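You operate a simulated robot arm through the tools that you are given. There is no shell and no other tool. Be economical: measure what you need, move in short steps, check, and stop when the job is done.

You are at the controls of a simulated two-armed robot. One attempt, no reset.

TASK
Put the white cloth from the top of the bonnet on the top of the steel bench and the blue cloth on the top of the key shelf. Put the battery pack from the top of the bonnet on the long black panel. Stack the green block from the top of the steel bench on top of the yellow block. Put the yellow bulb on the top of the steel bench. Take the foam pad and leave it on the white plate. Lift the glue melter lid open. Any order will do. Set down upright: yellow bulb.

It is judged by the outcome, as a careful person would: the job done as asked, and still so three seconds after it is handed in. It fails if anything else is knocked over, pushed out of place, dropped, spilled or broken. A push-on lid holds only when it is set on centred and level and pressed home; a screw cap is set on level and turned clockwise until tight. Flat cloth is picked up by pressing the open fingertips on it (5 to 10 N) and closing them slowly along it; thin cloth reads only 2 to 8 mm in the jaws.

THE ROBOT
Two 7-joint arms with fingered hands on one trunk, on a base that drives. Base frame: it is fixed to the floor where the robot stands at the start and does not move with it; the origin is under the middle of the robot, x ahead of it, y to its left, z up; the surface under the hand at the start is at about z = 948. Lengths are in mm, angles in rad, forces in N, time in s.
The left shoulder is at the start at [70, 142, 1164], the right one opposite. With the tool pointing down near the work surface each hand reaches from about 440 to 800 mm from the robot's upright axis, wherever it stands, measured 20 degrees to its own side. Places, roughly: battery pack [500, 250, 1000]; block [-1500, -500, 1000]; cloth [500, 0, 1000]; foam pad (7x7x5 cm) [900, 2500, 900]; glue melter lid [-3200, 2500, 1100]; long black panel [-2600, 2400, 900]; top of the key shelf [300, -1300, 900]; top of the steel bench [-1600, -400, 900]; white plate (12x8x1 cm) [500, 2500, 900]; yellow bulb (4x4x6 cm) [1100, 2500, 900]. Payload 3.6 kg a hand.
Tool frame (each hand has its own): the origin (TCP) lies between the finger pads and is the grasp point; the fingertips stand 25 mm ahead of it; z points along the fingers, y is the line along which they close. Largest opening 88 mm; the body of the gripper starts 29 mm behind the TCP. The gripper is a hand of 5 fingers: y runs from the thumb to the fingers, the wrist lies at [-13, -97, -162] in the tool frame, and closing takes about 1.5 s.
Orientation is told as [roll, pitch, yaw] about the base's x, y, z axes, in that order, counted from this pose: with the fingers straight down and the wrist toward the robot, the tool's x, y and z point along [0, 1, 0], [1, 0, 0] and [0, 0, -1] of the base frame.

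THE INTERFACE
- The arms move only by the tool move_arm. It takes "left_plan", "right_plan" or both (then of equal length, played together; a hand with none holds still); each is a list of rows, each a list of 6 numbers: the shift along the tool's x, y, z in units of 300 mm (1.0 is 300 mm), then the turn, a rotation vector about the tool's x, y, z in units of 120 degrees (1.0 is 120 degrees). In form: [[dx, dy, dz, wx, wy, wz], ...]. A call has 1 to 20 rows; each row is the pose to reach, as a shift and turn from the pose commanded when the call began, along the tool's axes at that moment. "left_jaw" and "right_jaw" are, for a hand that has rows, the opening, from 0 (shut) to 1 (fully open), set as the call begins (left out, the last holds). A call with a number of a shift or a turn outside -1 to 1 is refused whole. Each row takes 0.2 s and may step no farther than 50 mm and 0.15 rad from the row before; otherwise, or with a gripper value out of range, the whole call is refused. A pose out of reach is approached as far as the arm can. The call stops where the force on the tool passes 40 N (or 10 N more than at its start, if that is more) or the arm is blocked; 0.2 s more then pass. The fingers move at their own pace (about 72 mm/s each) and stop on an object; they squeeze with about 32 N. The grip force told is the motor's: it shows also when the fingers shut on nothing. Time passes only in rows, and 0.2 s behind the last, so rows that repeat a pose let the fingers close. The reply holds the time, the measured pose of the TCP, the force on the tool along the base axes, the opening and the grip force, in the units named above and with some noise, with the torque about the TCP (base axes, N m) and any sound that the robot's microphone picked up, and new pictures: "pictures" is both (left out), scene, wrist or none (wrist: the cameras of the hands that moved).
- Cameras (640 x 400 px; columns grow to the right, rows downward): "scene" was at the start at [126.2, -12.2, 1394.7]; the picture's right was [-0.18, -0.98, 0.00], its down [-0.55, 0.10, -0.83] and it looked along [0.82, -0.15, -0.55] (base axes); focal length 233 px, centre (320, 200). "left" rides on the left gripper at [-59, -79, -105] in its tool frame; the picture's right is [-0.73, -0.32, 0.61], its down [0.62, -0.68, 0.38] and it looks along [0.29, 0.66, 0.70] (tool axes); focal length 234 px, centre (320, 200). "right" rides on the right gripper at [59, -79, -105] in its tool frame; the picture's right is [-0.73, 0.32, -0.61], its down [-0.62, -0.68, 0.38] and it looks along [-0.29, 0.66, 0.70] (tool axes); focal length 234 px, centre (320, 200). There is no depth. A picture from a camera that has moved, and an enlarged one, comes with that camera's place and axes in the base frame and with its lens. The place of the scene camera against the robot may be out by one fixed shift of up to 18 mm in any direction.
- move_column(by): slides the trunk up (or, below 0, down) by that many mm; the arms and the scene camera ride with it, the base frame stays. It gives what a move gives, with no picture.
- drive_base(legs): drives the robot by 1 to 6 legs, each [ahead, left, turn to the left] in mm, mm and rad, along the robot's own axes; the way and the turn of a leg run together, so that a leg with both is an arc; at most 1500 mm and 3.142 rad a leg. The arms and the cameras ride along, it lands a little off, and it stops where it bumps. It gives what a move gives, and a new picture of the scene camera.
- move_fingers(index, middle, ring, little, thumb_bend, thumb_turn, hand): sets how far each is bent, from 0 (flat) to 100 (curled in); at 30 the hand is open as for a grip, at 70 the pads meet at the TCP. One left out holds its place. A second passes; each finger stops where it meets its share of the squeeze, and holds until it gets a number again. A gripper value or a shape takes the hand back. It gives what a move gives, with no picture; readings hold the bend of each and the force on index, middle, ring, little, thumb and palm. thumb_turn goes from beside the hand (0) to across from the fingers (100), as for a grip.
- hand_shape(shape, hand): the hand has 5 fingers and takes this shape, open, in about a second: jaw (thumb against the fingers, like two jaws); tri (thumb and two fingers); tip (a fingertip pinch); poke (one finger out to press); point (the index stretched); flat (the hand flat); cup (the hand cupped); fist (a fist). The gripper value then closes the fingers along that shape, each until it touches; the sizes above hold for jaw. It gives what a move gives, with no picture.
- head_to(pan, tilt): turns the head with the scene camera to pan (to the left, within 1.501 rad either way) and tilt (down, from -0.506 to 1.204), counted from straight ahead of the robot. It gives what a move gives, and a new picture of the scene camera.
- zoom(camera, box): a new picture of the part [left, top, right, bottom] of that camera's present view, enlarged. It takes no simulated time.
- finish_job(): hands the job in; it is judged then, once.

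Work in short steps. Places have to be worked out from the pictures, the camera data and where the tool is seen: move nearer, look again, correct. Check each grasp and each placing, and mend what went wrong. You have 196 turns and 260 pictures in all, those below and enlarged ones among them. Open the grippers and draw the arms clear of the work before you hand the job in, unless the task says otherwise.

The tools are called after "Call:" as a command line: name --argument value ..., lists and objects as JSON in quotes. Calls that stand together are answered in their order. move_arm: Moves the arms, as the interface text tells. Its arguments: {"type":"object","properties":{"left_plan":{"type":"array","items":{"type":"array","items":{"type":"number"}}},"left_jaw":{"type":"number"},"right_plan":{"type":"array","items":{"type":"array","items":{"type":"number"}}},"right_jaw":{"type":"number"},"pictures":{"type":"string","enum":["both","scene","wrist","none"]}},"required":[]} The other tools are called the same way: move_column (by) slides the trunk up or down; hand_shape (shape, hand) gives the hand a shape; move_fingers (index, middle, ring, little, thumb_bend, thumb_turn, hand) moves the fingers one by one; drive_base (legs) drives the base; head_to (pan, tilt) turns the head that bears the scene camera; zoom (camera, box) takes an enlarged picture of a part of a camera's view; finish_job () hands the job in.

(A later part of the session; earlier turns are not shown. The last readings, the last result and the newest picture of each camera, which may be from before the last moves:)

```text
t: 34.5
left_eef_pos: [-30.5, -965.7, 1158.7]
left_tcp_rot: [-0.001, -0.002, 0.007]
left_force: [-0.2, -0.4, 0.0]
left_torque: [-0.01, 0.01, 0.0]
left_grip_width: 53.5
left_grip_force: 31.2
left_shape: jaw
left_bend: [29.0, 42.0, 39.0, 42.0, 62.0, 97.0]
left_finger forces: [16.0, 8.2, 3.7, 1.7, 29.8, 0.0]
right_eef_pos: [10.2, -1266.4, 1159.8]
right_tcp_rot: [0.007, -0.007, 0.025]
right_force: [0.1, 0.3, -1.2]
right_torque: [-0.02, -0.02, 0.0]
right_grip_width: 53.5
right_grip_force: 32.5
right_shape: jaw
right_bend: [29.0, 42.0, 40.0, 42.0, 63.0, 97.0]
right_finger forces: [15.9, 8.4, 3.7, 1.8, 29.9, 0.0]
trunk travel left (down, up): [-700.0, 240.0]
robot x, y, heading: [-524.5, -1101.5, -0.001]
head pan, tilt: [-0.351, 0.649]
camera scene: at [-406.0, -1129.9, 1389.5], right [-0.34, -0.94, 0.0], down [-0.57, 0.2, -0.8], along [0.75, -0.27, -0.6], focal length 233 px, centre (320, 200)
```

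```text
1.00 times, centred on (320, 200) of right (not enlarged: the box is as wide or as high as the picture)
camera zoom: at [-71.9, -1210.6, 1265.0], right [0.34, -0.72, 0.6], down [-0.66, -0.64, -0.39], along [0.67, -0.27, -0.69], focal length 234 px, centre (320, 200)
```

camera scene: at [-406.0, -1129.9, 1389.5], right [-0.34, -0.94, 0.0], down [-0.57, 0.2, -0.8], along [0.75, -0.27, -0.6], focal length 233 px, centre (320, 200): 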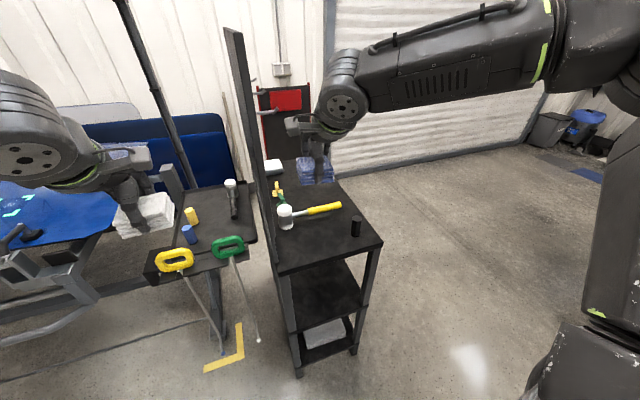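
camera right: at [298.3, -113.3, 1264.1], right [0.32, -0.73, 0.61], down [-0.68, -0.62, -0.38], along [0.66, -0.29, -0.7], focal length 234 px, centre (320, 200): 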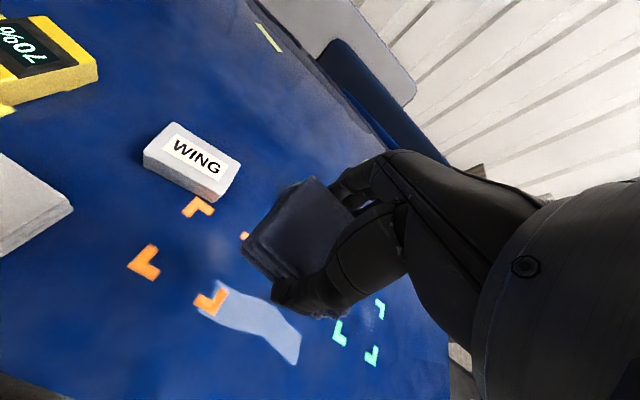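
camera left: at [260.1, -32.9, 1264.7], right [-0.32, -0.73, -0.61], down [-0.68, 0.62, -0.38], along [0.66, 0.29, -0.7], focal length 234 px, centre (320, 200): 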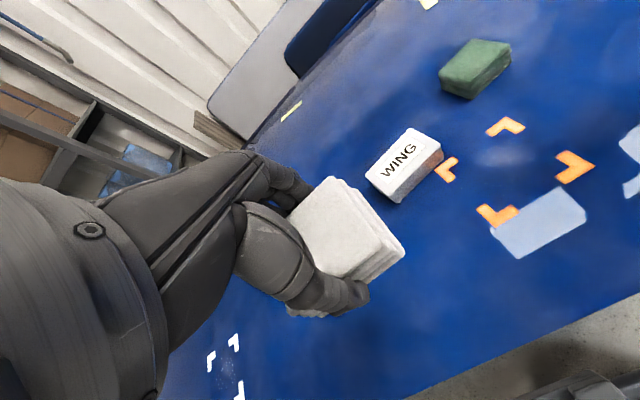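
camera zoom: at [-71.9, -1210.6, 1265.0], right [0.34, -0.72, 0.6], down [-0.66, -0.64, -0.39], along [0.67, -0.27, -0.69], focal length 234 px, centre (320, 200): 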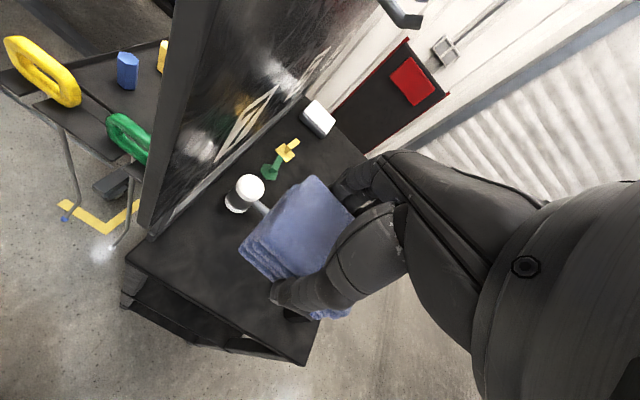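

Surface looks near z≈900, free spot confirmed; lower the blue cloth to z≈950.

Call:
move_arm --right_plan '[[0.02, 0.033, 0.15, 0, 0, 0], [0.02, 0.033, 0.3, 0, 0, 0], [0.02, 0.033, 0.45, 0, 0, 0], [0.02, 0.033, 0.58, 0, 0, 0], [0.02, 0.033, 0.68, 0, 0, 0]]'

```text
t: 35.6
left_eef_pos: [-28.6, -965.4, 1157.2]
left_tcp_rot: [-0.002, -0.002, 0.005]
left_force: [1.3, 0.3, 0.0]
left_torque: [0.0, 0.0, 0.02]
left_grip_width: 53.7
left_grip_force: 31.9
left_shape: jaw
left_bend: [29.0, 42.0, 39.0, 42.0, 62.0, 97.0]
left_finger forces: [16.2, 8.2, 3.7, 1.8, 29.8, 0.1]
right_eef_pos: [22.2, -1259.3, 952.3]
right_tcp_rot: [0.005, -0.005, 0.025]
right_force: [0.1, 0.3, -1.1]
right_torque: [-0.01, 0.0, -0.02]
right_grip_width: 53.1
right_grip_force: 31.8
right_shape: jaw
right_bend: [29.0, 42.0, 40.0, 42.0, 63.0, 97.0]
right_finger forces: [15.9, 8.1, 3.7, 1.8, 29.7, 0.0]
trunk travel left (down, up): [-700.0, 240.0]
robot x, y, heading: [-521.9, -1103.8, 0.002]
head pan, tilt: [-0.351, 0.649]
camera scene: at [-404.1, -1130.2, 1389.3], right [-0.34, -0.94, 0.0], down [-0.57, 0.2, -0.8], along [0.75, -0.27, -0.61], focal length 233 px, centre (320, 200)
camera right: at [-60.3, -1203.0, 1058.7], right [0.34, -0.72, 0.6], down [-0.66, -0.64, -0.39], along [0.67, -0.27, -0.69], focal length 234 px, centre (320, 200)
```

scene: 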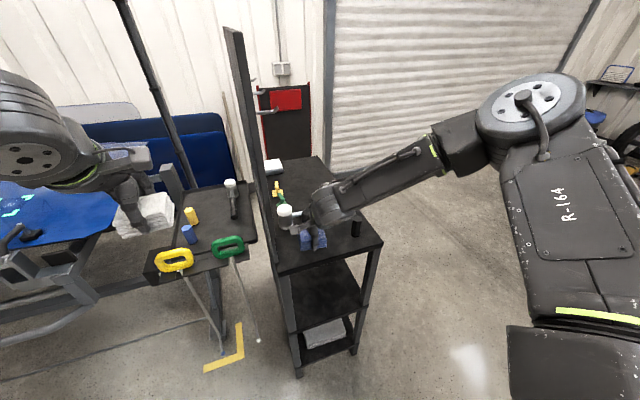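
right: 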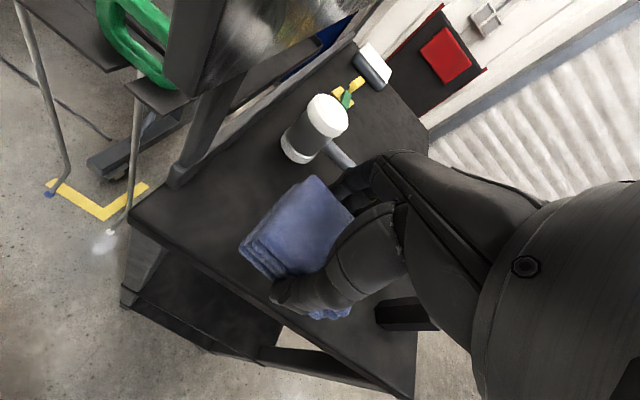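

Lower in small steps until contact.

Call:
move_arm --right_plan '[[0, 0, 0.03, 0, 0, 0], [0, 0, 0.05, 0, 0, 0], [0, 0, 0.07, 0, 0, 0], [0, 0, 0.07, 0, 0, 0]]' --pictures "wrist"

```text
t: 36.6
left_eef_pos: [-29.9, -966.8, 1158.3]
left_tcp_rot: [-0.002, 0.001, 0.006]
left_force: [0.5, 0.4, 0.5]
left_torque: [-0.01, -0.03, 0.01]
left_grip_width: 53.4
left_grip_force: 32.3
left_shape: jaw
left_bend: [29.0, 42.0, 39.0, 42.0, 62.0, 97.0]
left_finger forces: [16.2, 8.2, 3.7, 1.7, 29.7, 0.0]
right_eef_pos: [21.2, -1258.6, 934.2]
right_tcp_rot: [0.006, -0.004, 0.025]
right_force: [-0.1, -0.6, 0.1]
right_torque: [-0.06, 0.03, -0.03]
right_grip_width: 53.2
right_grip_force: 32.3
right_shape: jaw
right_bend: [29.0, 42.0, 40.0, 42.0, 63.0, 97.0]
right_finger forces: [15.9, 8.1, 3.8, 1.9, 29.7, 0.0]
trunk travel left (down, up): [-700.0, 240.0]
robot x, y, heading: [-528.8, -1105.7, 0.007]
head pan, tilt: [-0.351, 0.649]
camera right: at [-60.1, -1202.7, 1039.2], right [0.34, -0.72, 0.6], down [-0.66, -0.64, -0.39], along [0.67, -0.27, -0.69], focal length 234 px, centre (320, 200)
```

right: 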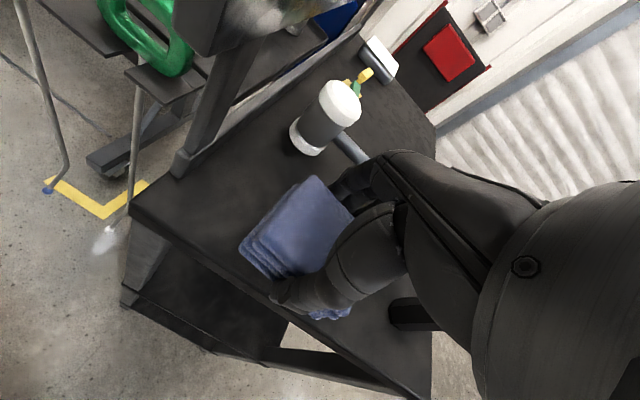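

Call:
move_arm --right_plan '[[0, 0, 0.02, 0, 0, 0], [0, 0, 0.04, 0, 0, 0], [0, 0, 0.06, 0, 0, 0], [0, 0, 0.08, 0, 0, 0], [0, 0, 0.1, 0, 0, 0], [0, 0, 0.12, 0, 0, 0]]' --pictures "wrist"

```text
t: 38.0
left_eef_pos: [-28.9, -966.9, 1157.8]
left_tcp_rot: [-0.002, -0.001, 0.006]
left_force: [0.1, -0.1, -1.3]
left_torque: [-0.03, 0.02, 0.05]
left_grip_width: 53.7
left_grip_force: 32.2
left_shape: jaw
left_bend: [29.0, 42.0, 39.0, 42.0, 62.0, 97.0]
left_finger forces: [16.2, 8.3, 3.6, 1.8, 29.8, 0.0]
right_eef_pos: [19.9, -1261.7, 900.9]
right_tcp_rot: [0.01, -0.005, 0.026]
right_force: [0.3, 0.4, 0.1]
right_torque: [0.01, 0.0, 0.01]
right_grip_width: 53.2
right_grip_force: 32.2
right_shape: jaw
right_bend: [29.0, 42.0, 40.0, 42.0, 63.0, 97.0]
right_finger forces: [15.8, 8.1, 3.6, 1.9, 29.7, 0.1]
right hand out of reach, approached as far as the arm can: row 6
trunk travel left (down, up): [-700.0, 240.0]
robot x, y, heading: [-524.8, -1106.2, 0.009]
head pan, tilt: [-0.351, 0.649]
camera right: at [-62.2, -1205.8, 1006.4], right [0.34, -0.72, 0.6], down [-0.66, -0.64, -0.39], along [0.67, -0.27, -0.69], focal length 234 px, centre (320, 200)
```

right: 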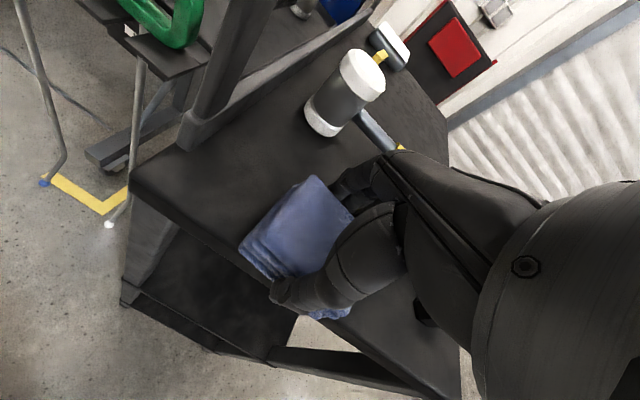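

Triangulating the cart corner gives the surface at z≈838, with front edge at x≈0. I move forward 55 mm and lower the trunk 20 mm to start.

Call:
drive_base --legs '[[55, 0, 0]]'

Call:
move_column --by -22

Call:
zoom --camera "right" --box '[0, 0, 640, 400]'

```text
t: 39.0
left_eef_pos: [22.8, -966.2, 1159.0]
left_tcp_rot: [-0.003, -0.002, 0.008]
left_force: [-0.3, 0.6, -0.3]
left_torque: [-0.04, -0.02, -0.01]
left_grip_width: 53.5
left_grip_force: 31.5
left_shape: jaw
left_bend: [29.0, 42.0, 39.0, 42.0, 62.0, 97.0]
left_finger forces: [16.0, 8.2, 3.6, 1.7, 29.7, 0.0]
right_eef_pos: [72.9, -1260.5, 903.0]
right_tcp_rot: [0.008, -0.009, 0.025]
right_force: [-0.3, -0.8, -0.9]
right_torque: [-0.03, -0.01, -0.03]
right_grip_width: 53.2
right_grip_force: 32.1
right_shape: jaw
right_bend: [29.0, 42.0, 40.0, 42.0, 63.0, 97.0]
right_finger forces: [16.0, 8.2, 3.7, 1.9, 29.7, 0.0]
trunk travel left (down, up): [-700.0, 240.0]
robot x, y, heading: [-471.6, -1105.3, 0.009]
head pan, tilt: [-0.351, 0.649]
camera scene: at [-352.7, -1129.4, 1389.7], right [-0.34, -0.94, 0.0], down [-0.57, 0.2, -0.8], along [0.75, -0.27, -0.6], focal length 233 px, centre (320, 200)
```

scene: 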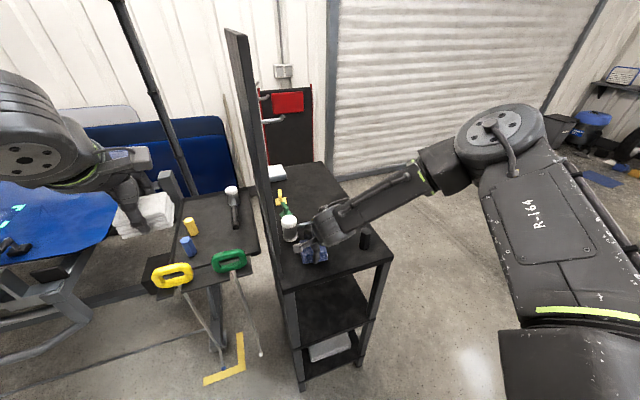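

```text
t: 39.6
left_eef_pos: [21.7, -966.1, 1137.4]
left_tcp_rot: [-0.004, -0.004, 0.006]
left_force: [0.4, 0.6, -0.4]
left_torque: [-0.01, 0.0, 0.01]
left_grip_width: 53.5
left_grip_force: 32.1
left_shape: jaw
left_bend: [29.0, 42.0, 39.0, 42.0, 62.0, 97.0]
left_finger forces: [16.0, 8.3, 3.7, 1.7, 29.7, 0.0]
right_eef_pos: [78.7, -1259.0, 886.6]
right_tcp_rot: [0.01, -0.025, 0.026]
right_force: [-4.8, -1.9, 26.7]
right_torque: [-0.04, 0.49, 0.05]
right_grip_width: 51.9
right_grip_force: 32.1
right_shape: jaw
right_bend: [29.0, 41.0, 39.0, 42.0, 66.0, 97.0]
right_finger forces: [15.9, 8.7, 3.9, 1.7, 35.2, 0.0]
trunk travel left (down, up): [-678.0, 262.0]
robot x, y, heading: [-472.6, -1106.6, 0.005]
head pan, tilt: [-0.351, 0.649]
stopped: the force on the tool passed its limit at 43 N (the readings are from after the stop); the commanded pose is now the measured one
```

```text
1.00 times, centred on (320, 200) of right (not enlarged: the box is as wide or as high as the picture)
camera zoom: at [-5.8, -1204.4, 991.2], right [0.33, -0.72, 0.61], down [-0.66, -0.64, -0.41], along [0.68, -0.27, -0.68], focal length 234 px, centre (320, 200)
```

zoom: 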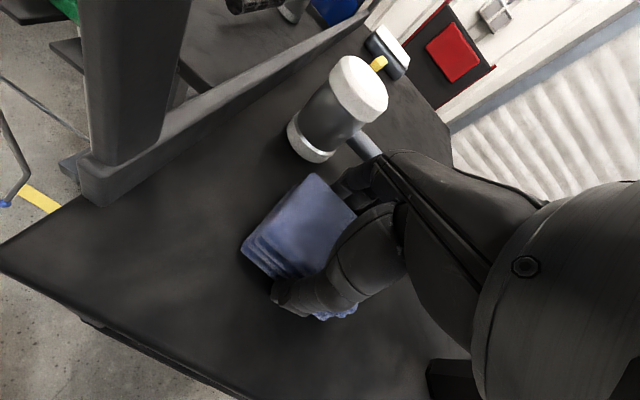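

Contact at TCP z≈887 (surface ≈860). Release the cloth and let it settle.

Call:
move_arm --right_plan '[[0, 0, -0.01, 0, 0, 0], [0, 0, -0.01, 0, 0, 0], [0, 0, -0.01, 0, 0, 0], [0, 0, -0.01, 0, 0, 0], [0, 0, -0.01, 0, 0, 0]]' --right_jaw 1.0 --pictures "wrist"

Call:
move_arm --right_plan '[[0, 0, -0.1, 0, 0, 0], [0, 0, -0.25, 0, 0, 0], [0, 0, -0.4, 0, 0, 0], [0, 0, -0.55, 0, 0, 0], [0, 0, -0.7, 0, 0, 0], [0, 0, -0.85, 0, 0, 0]]'

```text
t: 40.8
left_eef_pos: [25.9, -966.4, 1137.1]
left_tcp_rot: [-0.002, 0.002, 0.007]
left_force: [0.0, -1.2, -0.1]
left_torque: [-0.02, -0.01, 0.01]
left_grip_width: 53.5
left_grip_force: 31.8
left_shape: jaw
left_bend: [29.0, 42.0, 39.0, 42.0, 62.0, 97.0]
left_finger forces: [16.0, 8.2, 3.7, 1.7, 29.6, 0.0]
right_eef_pos: [78.7, -1260.4, 885.8]
right_tcp_rot: [0.008, -0.018, 0.027]
right_force: [-0.5, -0.4, 0.1]
right_torque: [0.01, -0.02, 0.05]
right_grip_width: 87.5
right_grip_force: 0.0
right_shape: jaw
right_bend: [30.0, 30.0, 30.0, 30.0, 30.0, 98.0]
right_finger forces: [0.0, 0.0, 0.0, 0.0, 0.0, 0.0]
trunk travel left (down, up): [-678.0, 262.0]
robot x, y, heading: [-470.1, -1103.4, 0.006]
head pan, tilt: [-0.351, 0.649]
camera right: at [-4.5, -1205.0, 990.7], right [0.33, -0.72, 0.61], down [-0.66, -0.64, -0.4], along [0.68, -0.27, -0.69], focal length 234 px, centre (320, 200)
```

right: 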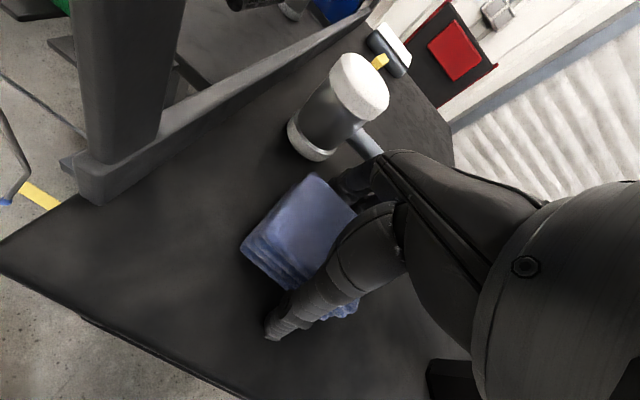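

```text
t: 42.2
left_eef_pos: [25.5, -965.9, 1138.1]
left_tcp_rot: [-0.003, -0.002, 0.008]
left_force: [-1.0, -0.5, 0.1]
left_torque: [0.0, 0.01, -0.01]
left_grip_width: 53.6
left_grip_force: 31.8
left_shape: jaw
left_bend: [29.0, 42.0, 39.0, 42.0, 62.0, 97.0]
left_finger forces: [16.0, 8.2, 3.7, 1.8, 29.7, 0.0]
right_eef_pos: [73.9, -1263.0, 1140.8]
right_tcp_rot: [0.009, -0.018, 0.027]
right_force: [0.1, -0.6, 0.2]
right_torque: [-0.02, 0.02, -0.03]
right_grip_width: 87.4
right_grip_force: 0.0
right_shape: jaw
right_bend: [30.0, 30.0, 30.0, 30.0, 30.0, 98.0]
right_finger forces: [0.1, 0.0, 0.0, 0.0, 0.0, 0.1]
trunk travel left (down, up): [-678.0, 262.0]
robot x, y, heading: [-473.1, -1101.3, 0.003]
head pan, tilt: [-0.351, 0.649]
camera scene: at [-350.2, -1129.2, 1367.7], right [-0.34, -0.94, 0.0], down [-0.57, 0.2, -0.8], along [0.75, -0.27, -0.6], focal length 233 px, centre (320, 200)
camera right: at [-9.0, -1207.2, 1245.6], right [0.33, -0.72, 0.61], down [-0.66, -0.64, -0.4], along [0.68, -0.27, -0.69], focal length 234 px, centre (320, 200)
```

scene: 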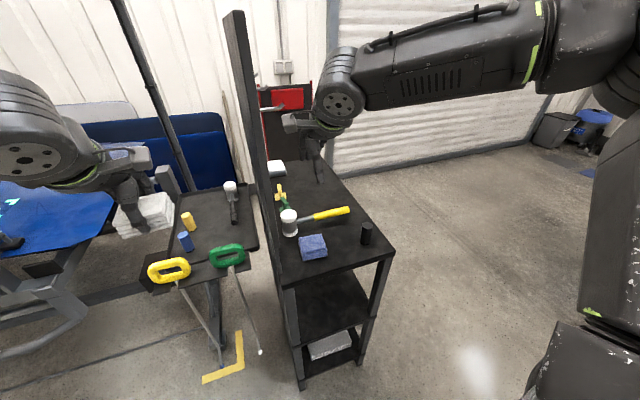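
right: 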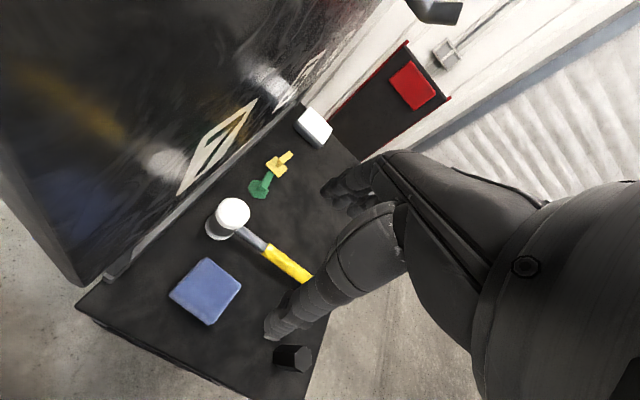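

Blue cloth is placed neatly. I back off, turn right 90°, and look toward the steel bench behind.

Call:
drive_base --legs '[[-260, 0, 0], [0, 0, -1.57]]'

Call:
head_to --pan -1.3 --tilt 0.4

```text
t: 47.9
left_eef_pos: [-577.7, -1599.0, 1137.1]
left_tcp_rot: [-0.006, -0.002, -1.542]
left_force: [-0.6, 1.1, -0.6]
left_torque: [-0.02, 0.02, 0.0]
left_grip_width: 53.3
left_grip_force: 32.5
left_shape: jaw
left_bend: [30.0, 42.0, 39.0, 42.0, 62.0, 97.0]
left_finger forces: [15.9, 8.1, 3.7, 1.8, 29.6, 0.0]
right_eef_pos: [-872.2, -1656.0, 1139.7]
right_tcp_rot: [0.008, -0.017, -1.52]
right_force: [-0.7, 0.2, -0.1]
right_torque: [0.02, -0.04, -0.04]
right_grip_width: 87.7
right_grip_force: 0.1
right_shape: jaw
right_bend: [30.0, 30.0, 30.0, 30.0, 30.0, 98.0]
right_finger forces: [0.0, 0.0, 0.0, 0.0, 0.0, 0.1]
trunk travel left (down, up): [-678.0, 262.0]
robot x, y, heading: [-730.8, -1106.4, -1.537]
head pan, tilt: [-0.351, 0.649]
camera scene: at [-765.2, -1235.4, 1367.6], right [-0.95, 0.31, 0.0], down [0.19, 0.57, -0.8], along [-0.25, -0.76, -0.6], focal length 233 px, centre (320, 200)
```

scene: 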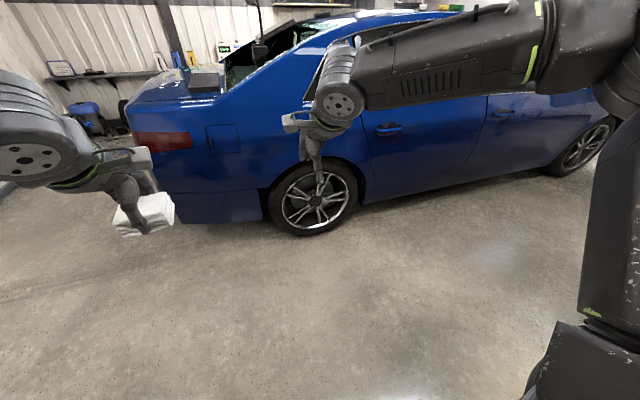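

```text
t: 49.1
left_eef_pos: [-577.1, -1598.5, 1136.9]
left_tcp_rot: [-0.005, -0.001, -1.539]
left_force: [-0.2, 0.2, -0.2]
left_torque: [-0.02, -0.02, -0.01]
left_grip_width: 53.3
left_grip_force: 32.1
left_shape: jaw
left_bend: [30.0, 42.0, 39.0, 42.0, 62.0, 97.0]
left_finger forces: [15.9, 8.1, 3.7, 1.9, 29.5, 0.1]
right_eef_pos: [-873.7, -1655.0, 1140.3]
right_tcp_rot: [0.009, -0.018, -1.521]
right_force: [0.5, 0.0, -0.3]
right_torque: [0.0, 0.0, 0.0]
right_grip_width: 87.7
right_grip_force: 0.2
right_shape: jaw
right_bend: [30.0, 30.0, 30.0, 30.0, 30.0, 98.0]
right_finger forces: [0.0, 0.0, 0.1, 0.0, 0.0, 0.0]
trunk travel left (down, up): [-678.0, 262.0]
robot x, y, heading: [-728.3, -1103.2, -1.546]
head pan, tilt: [-1.3, 0.4]
camera scene: at [-826.6, -1180.7, 1390.1], right [-0.3, 0.95, 0.0], down [0.37, 0.12, -0.92], along [-0.88, -0.27, -0.39], focal length 233 px, centre (320, 200)
```

scene: 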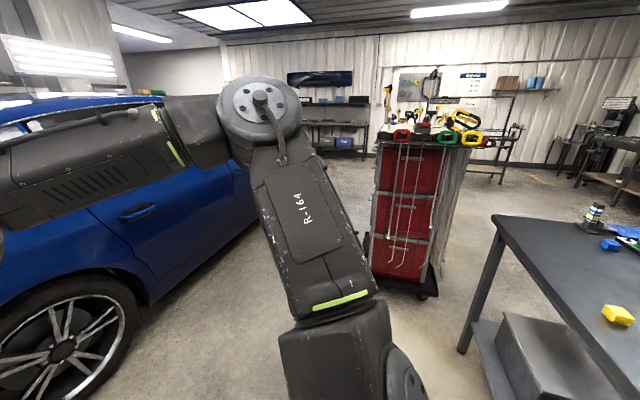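

The steel bench's front edge runs along y≈-700 from x≈-2000 to -1240. I'll go to (-1400,-1500), turn left to face +y, and look.

Call:
drive_base --legs '[[375, -682, 0], [0, 0, 3.11]]'

Call:
head_to --pan 0.0 --tilt 0.45

```text
t: 60.5
left_eef_pos: [-1523.4, -1002.9, 1137.1]
left_tcp_rot: [-0.004, 0.001, 1.569]
left_force: [1.2, 1.0, -0.2]
left_torque: [0.03, 0.03, -0.02]
left_grip_width: 52.7
left_grip_force: 31.6
left_shape: jaw
left_bend: [74.0, 42.0, 40.0, 42.0, 62.0, 97.0]
left_finger forces: [15.7, 7.9, 3.6, 1.8, 29.0, 0.0]
right_eef_pos: [-1225.6, -956.5, 1140.7]
right_tcp_rot: [0.007, -0.018, 1.589]
right_force: [-1.3, -0.5, -0.2]
right_torque: [0.0, 0.04, 0.01]
right_grip_width: 87.7
right_grip_force: 0.1
right_shape: jaw
right_bend: [30.0, 30.0, 30.0, 30.0, 30.0, 98.0]
right_finger forces: [0.0, 0.1, 0.0, 0.0, 0.0, 0.0]
trunk travel left (down, up): [-678.0, 262.0]
robot x, y, heading: [-1392.6, -1496.4, 1.567]
head pan, tilt: [-1.3, 0.4]
camera scene: at [-1310.6, -1421.5, 1390.1], right [0.27, -0.96, 0.0], down [-0.38, -0.1, -0.92], along [0.89, 0.24, -0.39], focal length 233 px, centre (320, 200)
```

scene: 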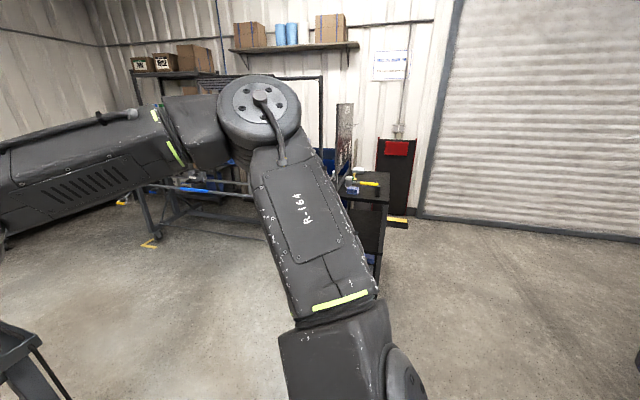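

```text
t: 62.0
left_eef_pos: [-1523.0, -1003.8, 1136.1]
left_tcp_rot: [-0.004, -0.001, 1.569]
left_force: [0.6, 0.9, -0.1]
left_torque: [0.02, -0.01, 0.01]
left_grip_width: 52.8
left_grip_force: 32.1
left_shape: jaw
left_bend: [74.0, 42.0, 40.0, 42.0, 62.0, 97.0]
left_finger forces: [15.7, 7.9, 3.7, 1.8, 29.1, 0.0]
right_eef_pos: [-1224.2, -956.4, 1140.3]
right_tcp_rot: [0.008, -0.018, 1.589]
right_force: [0.1, 0.5, 0.1]
right_torque: [-0.01, 0.0, -0.02]
right_grip_width: 87.6
right_grip_force: 0.0
right_shape: jaw
right_bend: [30.0, 30.0, 30.0, 30.0, 30.0, 98.0]
right_finger forces: [0.0, 0.0, 0.0, 0.0, 0.0, 0.1]
trunk travel left (down, up): [-678.0, 262.0]
robot x, y, heading: [-1385.9, -1500.8, 1.574]
head pan, tilt: [0.0, 0.45]
camera scene: at [-1399.7, -1354.2, 1385.4], right [1.0, 0.0, 0.0], down [0.0, -0.44, -0.9], along [0.0, 0.9, -0.44], focal length 233 px, centre (320, 200)
```

scene: 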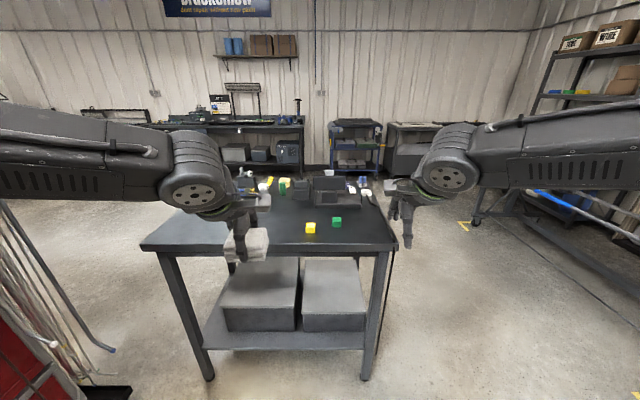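

I see the yellow and green blocks near the bench's front right. Move up: ahead 320, left 110.

Call:
drive_base --legs '[[320, 110, 0]]'

Call:
head_to --pan 0.0 --tilt 0.75

Call:
zoom --camera "scene" --box '[220, 50, 540, 250]'

```text
t: 64.2
left_eef_pos: [-1633.0, -683.8, 1137.8]
left_tcp_rot: [-0.003, -0.002, 1.572]
left_force: [0.8, 0.3, 0.1]
left_torque: [0.02, -0.01, 0.01]
left_grip_width: 52.7
left_grip_force: 32.3
left_shape: jaw
left_bend: [74.0, 42.0, 40.0, 42.0, 62.0, 97.0]
left_finger forces: [15.6, 7.8, 3.7, 1.8, 29.0, 0.0]
right_eef_pos: [-1336.8, -636.4, 1140.0]
right_tcp_rot: [0.009, -0.017, 1.59]
right_force: [-0.5, 0.7, 0.1]
right_torque: [0.04, 0.03, -0.01]
right_grip_width: 87.6
right_grip_force: 0.0
right_shape: jaw
right_bend: [30.0, 30.0, 30.0, 30.0, 30.0, 98.0]
right_finger forces: [0.0, 0.0, 0.0, 0.0, 0.1, 0.0]
trunk travel left (down, up): [-678.0, 262.0]
robot x, y, heading: [-1497.7, -1181.1, 1.567]
head pan, tilt: [0.0, 0.45]
camera scene: at [-1509.8, -1034.3, 1385.5], right [1.0, 0.0, 0.0], down [0.0, -0.43, -0.9], along [0.0, 0.9, -0.43], focal length 233 px, centre (320, 200)
```

scene: 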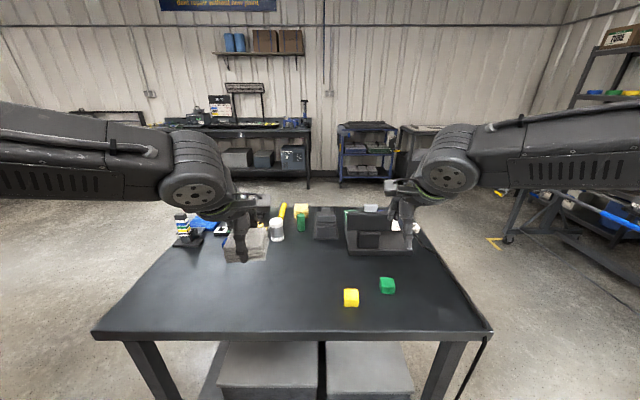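

```text
t: 65.0
left_eef_pos: [-1633.1, -682.9, 1136.2]
left_tcp_rot: [-0.003, 0.0, 1.569]
left_force: [0.1, -0.8, -0.8]
left_torque: [0.03, 0.01, 0.03]
left_grip_width: 52.8
left_grip_force: 32.1
left_shape: jaw
left_bend: [74.0, 42.0, 40.0, 42.0, 62.0, 97.0]
left_finger forces: [15.7, 7.9, 3.8, 1.8, 29.1, 0.0]
right_eef_pos: [-1337.0, -634.5, 1139.8]
right_tcp_rot: [0.008, -0.017, 1.59]
right_force: [-0.2, 0.2, -0.5]
right_torque: [-0.06, -0.02, -0.03]
right_grip_width: 87.9
right_grip_force: 0.2
right_shape: jaw
right_bend: [30.0, 30.0, 30.0, 30.0, 30.0, 98.0]
right_finger forces: [0.0, 0.1, 0.0, 0.0, 0.0, 0.0]
trunk travel left (down, up): [-678.0, 262.0]
robot x, y, heading: [-1496.4, -1182.2, 1.569]
head pan, tilt: [0.0, 0.75]
camera scene: at [-1510.1, -1042.4, 1359.0], right [1.0, 0.0, 0.0], down [0.0, -0.68, -0.73], along [0.0, 0.73, -0.68], focal length 233 px, centre (320, 200)
```

scene: 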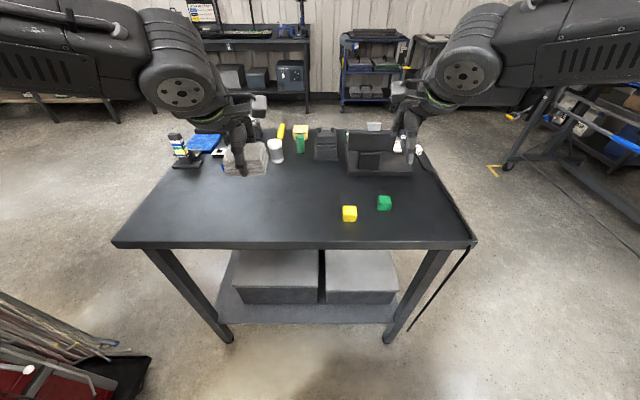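

```text
2.00 times, centred on (380, 150) of scene
camera zoom: at [-1510.1, -1042.4, 1359.0], right [1.0, 0.0, 0.0], down [0.0, -0.68, -0.73], along [0.0, 0.73, -0.68], focal length 466 px, centre (200, 300)
```

zoom: 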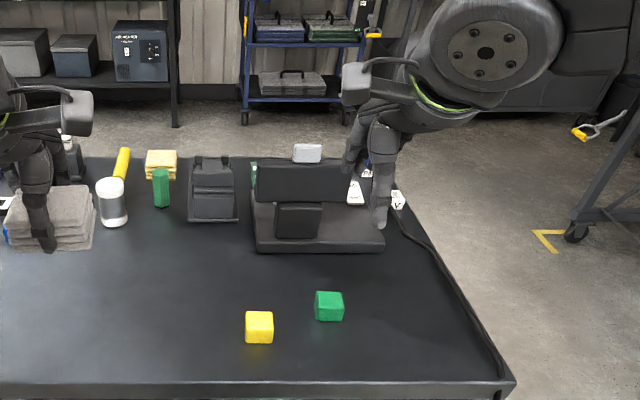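

Lower the white cloth toward the empty bench area at (-1640,-590), and bring the right hand above the green block (≈(-1327,-560)).

Call:
move_arm --left_plan '[[0.005, 0.05, 0.05, 0, 0, 0], [0.01, 0.13, 0.13, 0, 0, 0], [0.015, 0.2, 0.25, 0, 0, 0], [0.02, 0.26, 0.38, 0, 0, 0], [0.02, 0.31, 0.52, 0, 0, 0], [0.02, 0.31, 0.66, 0, 0, 0]]' --right_plan '[[-0.005, 0.04, 0.05, 0, 0, 0], [-0.01, 0.08, 0.1, 0, 0, 0], [-0.015, 0.12, 0.16, 0, 0, 0], [-0.02, 0.16, 0.22, 0, 0, 0], [-0.025, 0.2, 0.28, 0, 0, 0], [-0.03, 0.25, 0.33, 0, 0, 0]]'

```text
t: 66.4
left_eef_pos: [-1642.6, -591.9, 938.3]
left_tcp_rot: [-0.004, -0.001, 1.573]
left_force: [0.1, -0.3, -0.4]
left_torque: [0.0, -0.01, 0.0]
left_grip_width: 52.4
left_grip_force: 32.1
left_shape: jaw
left_bend: [74.0, 42.0, 40.0, 42.0, 62.0, 97.0]
left_finger forces: [15.8, 7.8, 3.6, 1.9, 29.2, 0.1]
left hand out of reach, approached as far as the arm can: row 6
right_eef_pos: [-1329.9, -558.0, 1040.4]
right_tcp_rot: [0.009, -0.015, 1.593]
right_force: [0.7, -0.1, 0.0]
right_torque: [-0.03, 0.01, 0.02]
right_grip_width: 87.7
right_grip_force: 0.0
right_shape: jaw
right_bend: [30.0, 30.0, 30.0, 30.0, 30.0, 98.0]
right_finger forces: [0.1, 0.0, 0.0, 0.1, 0.0, 0.1]
trunk travel left (down, up): [-678.0, 262.0]
robot x, y, heading: [-1496.8, -1182.8, 1.567]
head pan, tilt: [0.0, 0.75]
camera scene: at [-1510.1, -1041.2, 1358.9], right [1.0, 0.0, 0.0], down [0.0, -0.68, -0.73], along [0.0, 0.73, -0.68], focal length 233 px, centre (320, 200)
camera right: at [-1387.1, -640.7, 1146.2], right [0.73, 0.33, 0.61], down [0.63, -0.66, -0.4], along [0.27, 0.67, -0.69], focal length 234 px, centre (320, 200)
camera left: at [-1583.6, -670.5, 1045.4], right [0.73, -0.32, -0.6], down [-0.62, -0.68, -0.39], along [-0.29, 0.66, -0.7], focal length 234 px, centre (320, 200)
```

scene: 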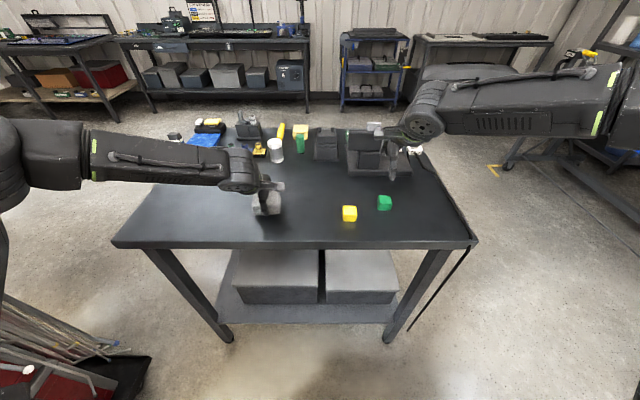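
right: 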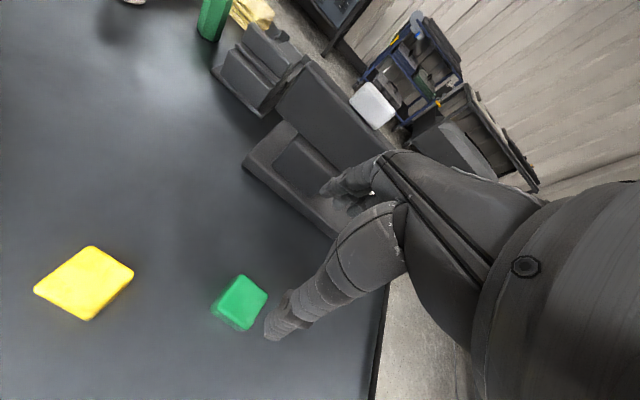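
left: 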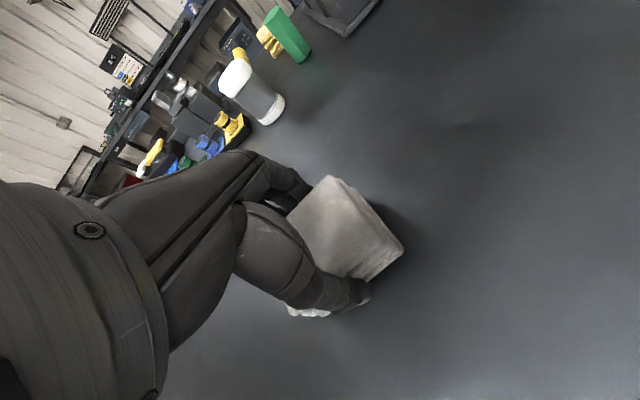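

The left arm is at its low limit; I lower the trunk until the cloth touches.

Call:
move_column --by -30

```text
t: 67.0
left_eef_pos: [-1642.5, -590.9, 927.3]
left_tcp_rot: [-0.008, -0.023, 1.572]
left_force: [-1.9, -8.4, 21.8]
left_torque: [-0.47, -0.01, -0.02]
left_grip_width: 51.3
left_grip_force: 32.4
left_shape: jaw
left_bend: [74.0, 43.0, 41.0, 42.0, 62.0, 97.0]
left_finger forces: [14.8, 7.0, 3.7, 1.7, 35.0, 0.0]
right_eef_pos: [-1329.5, -563.5, 1022.2]
right_tcp_rot: [0.01, -0.02, 1.592]
right_force: [0.0, 0.0, -0.1]
right_torque: [0.02, 0.0, -0.02]
right_grip_width: 87.8
right_grip_force: 0.0
right_shape: jaw
right_bend: [30.0, 30.0, 30.0, 30.0, 30.0, 98.0]
right_finger forces: [0.0, 0.1, 0.1, 0.0, 0.0, 0.0]
trunk travel left (down, up): [-656.0, 284.0]
robot x, y, heading: [-1497.8, -1177.0, 1.57]
head pan, tilt: [0.0, 0.75]
stopped: the force on the tool passed its limit at 52 N (the readings are from after the stop); the commanded pose is now the measured one
```

Contact at TCP z≈927 (bench ≈ 900). Release and raise the left hand.

Call:
move_arm --left_plan '[[0, 0, -0.01, 0, 0, 0], [0, 0, -0.01, 0, 0, 0], [0, 0, -0.01, 0, 0, 0], [0, 0, -0.01, 0, 0, 0], [0, 0, -0.01, 0, 0, 0]]' --left_jaw 1.0 --pictures "none"

Call:
move_arm --left_plan '[[0, 0, -0.08, 0, 0, 0], [0, 0, -0.2, 0, 0, 0], [0, 0, -0.35, 0, 0, 0], [0, 0, -0.5, 0, 0, 0], [0, 0, -0.65, 0, 0, 0], [0, 0, -0.75, 0, 0, 0]]' --pictures "both"

Call:
zoom --camera "right" --box '[0, 200, 320, 400]'

```text
t: 68.2
left_eef_pos: [-1642.7, -590.1, 927.3]
left_tcp_rot: [-0.007, -0.013, 1.571]
left_force: [-0.6, -0.4, 0.7]
left_torque: [-0.01, 0.0, -0.01]
left_grip_width: 87.6
left_grip_force: 0.1
left_shape: jaw
left_bend: [30.0, 30.0, 30.0, 30.0, 30.0, 98.0]
left_finger forces: [0.0, 0.1, 0.0, 0.0, 0.0, 0.0]
right_eef_pos: [-1330.6, -559.6, 1018.8]
right_tcp_rot: [0.009, -0.019, 1.589]
right_force: [0.0, 0.0, 0.2]
right_torque: [0.01, 0.0, -0.01]
right_grip_width: 87.5
right_grip_force: 0.1
right_shape: jaw
right_bend: [30.0, 30.0, 30.0, 30.0, 30.0, 98.0]
right_finger forces: [0.1, 0.1, 0.0, 0.1, 0.1, 0.1]
trunk travel left (down, up): [-656.0, 284.0]
robot x, y, heading: [-1496.2, -1179.6, 1.573]
head pan, tilt: [0.0, 0.75]
```

```text
t: 69.6
left_eef_pos: [-1643.6, -594.9, 1152.3]
left_tcp_rot: [-0.006, -0.014, 1.571]
left_force: [-0.7, 0.5, -0.1]
left_torque: [-0.01, 0.04, 0.02]
left_grip_width: 87.8
left_grip_force: 0.1
left_shape: jaw
left_bend: [30.0, 30.0, 30.0, 30.0, 30.0, 98.0]
left_finger forces: [0.0, 0.0, 0.0, 0.0, 0.1, 0.0]
right_eef_pos: [-1329.9, -559.5, 1019.4]
right_tcp_rot: [0.011, -0.017, 1.59]
right_force: [0.5, 0.3, 0.2]
right_torque: [0.0, 0.02, -0.01]
right_grip_width: 87.6
right_grip_force: 0.0
right_shape: jaw
right_bend: [30.0, 30.0, 30.0, 30.0, 30.0, 98.0]
right_finger forces: [0.0, 0.0, 0.0, 0.0, 0.0, 0.0]
trunk travel left (down, up): [-656.0, 284.0]
robot x, y, heading: [-1499.8, -1179.2, 1.57]
head pan, tilt: [0.0, 0.75]
camera scene: at [-1510.0, -1042.8, 1336.3], right [1.0, 0.0, 0.0], down [0.0, -0.68, -0.73], along [0.0, 0.73, -0.68], focal length 233 px, centre (320, 200)
camera left: at [-1584.8, -675.9, 1257.5], right [0.73, -0.31, -0.61], down [-0.62, -0.68, -0.4], along [-0.28, 0.67, -0.69], focal length 234 px, centre (320, 200)
```

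scene: 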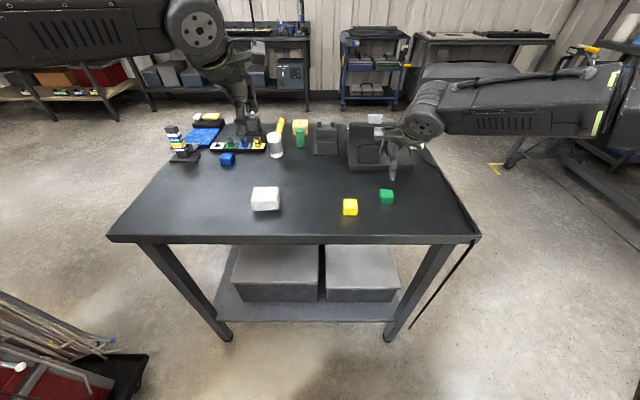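
left: 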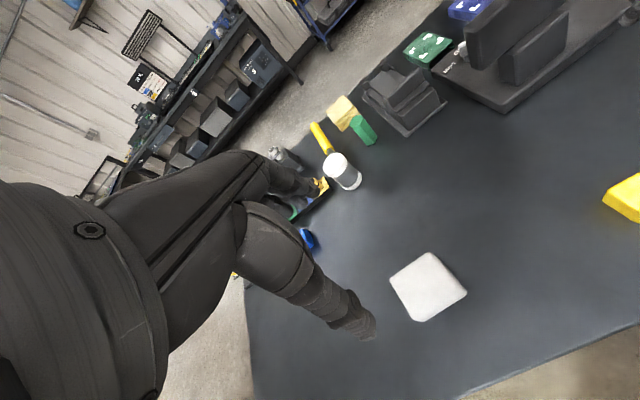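

```text
2.00 times, centred on (160, 300) of right
camera zoom: at [-1387.2, -642.1, 1124.3], right [0.72, 0.33, 0.61], down [0.63, -0.66, -0.4], along [0.27, 0.67, -0.69], focal length 468 px, centre (640, 0)
```

zoom: 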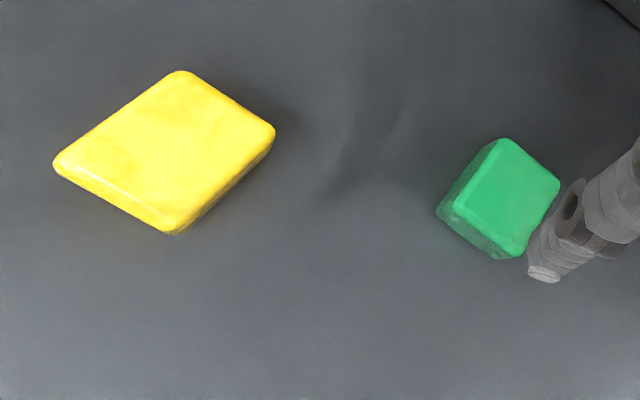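

White cloth is on the bench. Green block (≈31 mm cube) is at ≈(-1325,-584), yellow at ≈(-1421,-623). Align the right hand over the green and descend part-way to verify.

Call:
move_arm --right_plan '[[-0.017, -0.082, 0, 0, 0, 0], [-0.017, -0.082, 0.1, 0, 0, 0], [-0.017, -0.082, 0.16, 0, 0, 0], [-0.017, -0.082, 0.16, 0, 0, 0]]' --pictures "wrist"

Call:
zoom --camera "right" --box '[160, 200, 400, 350]'

```text
t: 70.6
left_eef_pos: [-1643.6, -596.1, 1152.4]
left_tcp_rot: [-0.007, -0.015, 1.573]
left_force: [-0.4, 0.1, 0.3]
left_torque: [0.0, -0.01, -0.03]
left_grip_width: 87.8
left_grip_force: 0.1
left_shape: jaw
left_bend: [30.0, 30.0, 30.0, 30.0, 30.0, 98.0]
left_finger forces: [0.1, 0.0, 0.0, 0.1, 0.0, 0.1]
right_eef_pos: [-1326.8, -583.5, 972.7]
right_tcp_rot: [0.009, -0.017, 1.59]
right_force: [-0.5, 0.4, -0.5]
right_torque: [0.03, -0.03, -0.04]
right_grip_width: 87.6
right_grip_force: 0.1
right_shape: jaw
right_bend: [30.0, 30.0, 30.0, 30.0, 30.0, 98.0]
right_finger forces: [0.1, 0.0, 0.1, 0.1, 0.1, 0.0]
trunk travel left (down, up): [-656.0, 284.0]
robot x, y, heading: [-1495.5, -1179.3, 1.572]
head pan, tilt: [0.0, 0.75]
camera right: at [-1383.2, -666.4, 1076.9], right [0.73, 0.33, 0.61], down [0.63, -0.66, -0.4], along [0.27, 0.68, -0.69], focal length 234 px, centre (320, 200)
```

right: 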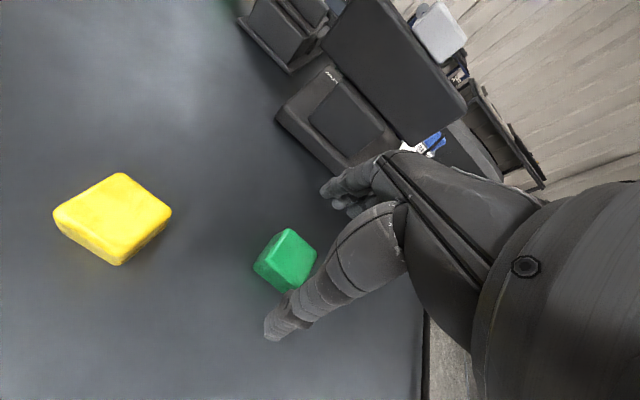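

```text
2.67 times, centred on (280, 275) of right
camera zoom: at [-1383.2, -666.4, 1076.9], right [0.73, 0.33, 0.61], down [0.63, -0.66, -0.4], along [0.27, 0.68, -0.69], focal length 624 px, centre (427, 0)
```

zoom: 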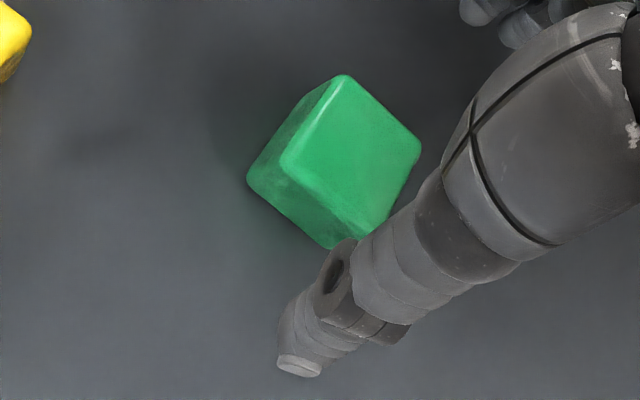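

Aligned. Descend to z≈929 and close.

Call:
move_arm --right_plan '[[0, -0.006, 0.07, 0, 0, 0], [0, -0.006, 0.145, 0, 0, 0], [0, -0.006, 0.145, 0, 0, 0]]' --pictures "none"

Call:
move_arm --right_plan '[[0, 0, 0, 0, 0, 0], [0, 0, 0, 0, 0, 0], [0, 0, 0, 0, 0, 0], [0, 0, 0, 0, 0, 0], [0, 0, 0, 0, 0, 0], [0, 0, 0, 0, 0, 0], [0, 0, 0, 0, 0, 0], [0, 0, 0, 0, 0, 0], [0, 0, 0, 0, 0, 0]]' --right_jaw 0.0 --pictures "wrist"

```text
t: 71.4
left_eef_pos: [-1643.7, -595.6, 1151.6]
left_tcp_rot: [-0.007, -0.017, 1.571]
left_force: [0.1, 0.3, -0.1]
left_torque: [0.01, 0.03, 0.01]
left_grip_width: 87.9
left_grip_force: 0.1
left_shape: jaw
left_bend: [30.0, 30.0, 30.0, 30.0, 30.0, 98.0]
left_finger forces: [0.0, 0.1, 0.1, 0.0, 0.0, 0.1]
right_eef_pos: [-1325.1, -584.7, 928.5]
right_tcp_rot: [0.01, -0.018, 1.589]
right_force: [-0.1, 0.3, 0.6]
right_torque: [0.0, -0.01, -0.01]
right_grip_width: 87.6
right_grip_force: 0.1
right_shape: jaw
right_bend: [30.0, 30.0, 30.0, 30.0, 30.0, 98.0]
right_finger forces: [0.0, 0.0, 0.0, 0.0, 0.1, 0.0]
trunk travel left (down, up): [-656.0, 284.0]
robot x, y, heading: [-1497.6, -1179.8, 1.574]
head pan, tilt: [0.0, 0.75]
```

```text
t: 73.4
left_eef_pos: [-1643.0, -595.3, 1152.1]
left_tcp_rot: [-0.006, -0.014, 1.57]
left_force: [-0.2, 0.3, -0.5]
left_torque: [0.0, 0.04, 0.01]
left_grip_width: 87.6
left_grip_force: 0.0
left_shape: jaw
left_bend: [30.0, 30.0, 30.0, 30.0, 30.0, 98.0]
left_finger forces: [0.0, 0.0, 0.1, 0.0, 0.1, 0.0]
right_eef_pos: [-1326.6, -583.4, 928.2]
right_tcp_rot: [0.009, -0.017, 1.591]
right_force: [-0.7, 0.5, 0.4]
right_torque: [0.0, 0.01, -0.01]
right_grip_width: 30.5
right_grip_force: 31.8
right_shape: jaw
right_bend: [74.0, 52.0, 51.0, 53.0, 74.0, 100.0]
right_finger forces: [16.5, 8.4, 3.6, 0.0, 28.6, 0.1]
trunk travel left (down, up): [-656.0, 284.0]
robot x, y, heading: [-1499.1, -1177.1, 1.571]
head pan, tilt: [0.0, 0.75]
camera right: at [-1382.8, -666.2, 1032.7], right [0.72, 0.33, 0.61], down [0.63, -0.66, -0.4], along [0.27, 0.67, -0.69], focal length 234 px, centre (320, 200)
```

right: 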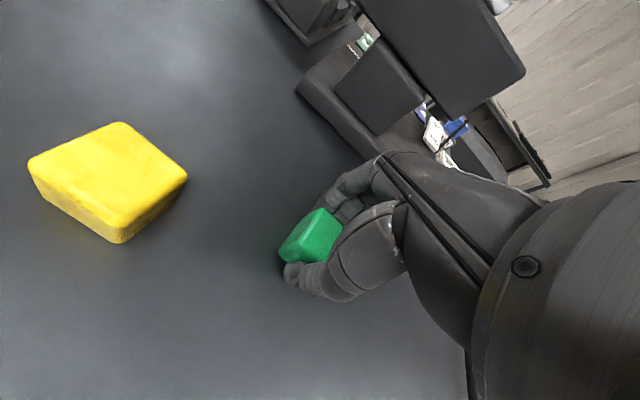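

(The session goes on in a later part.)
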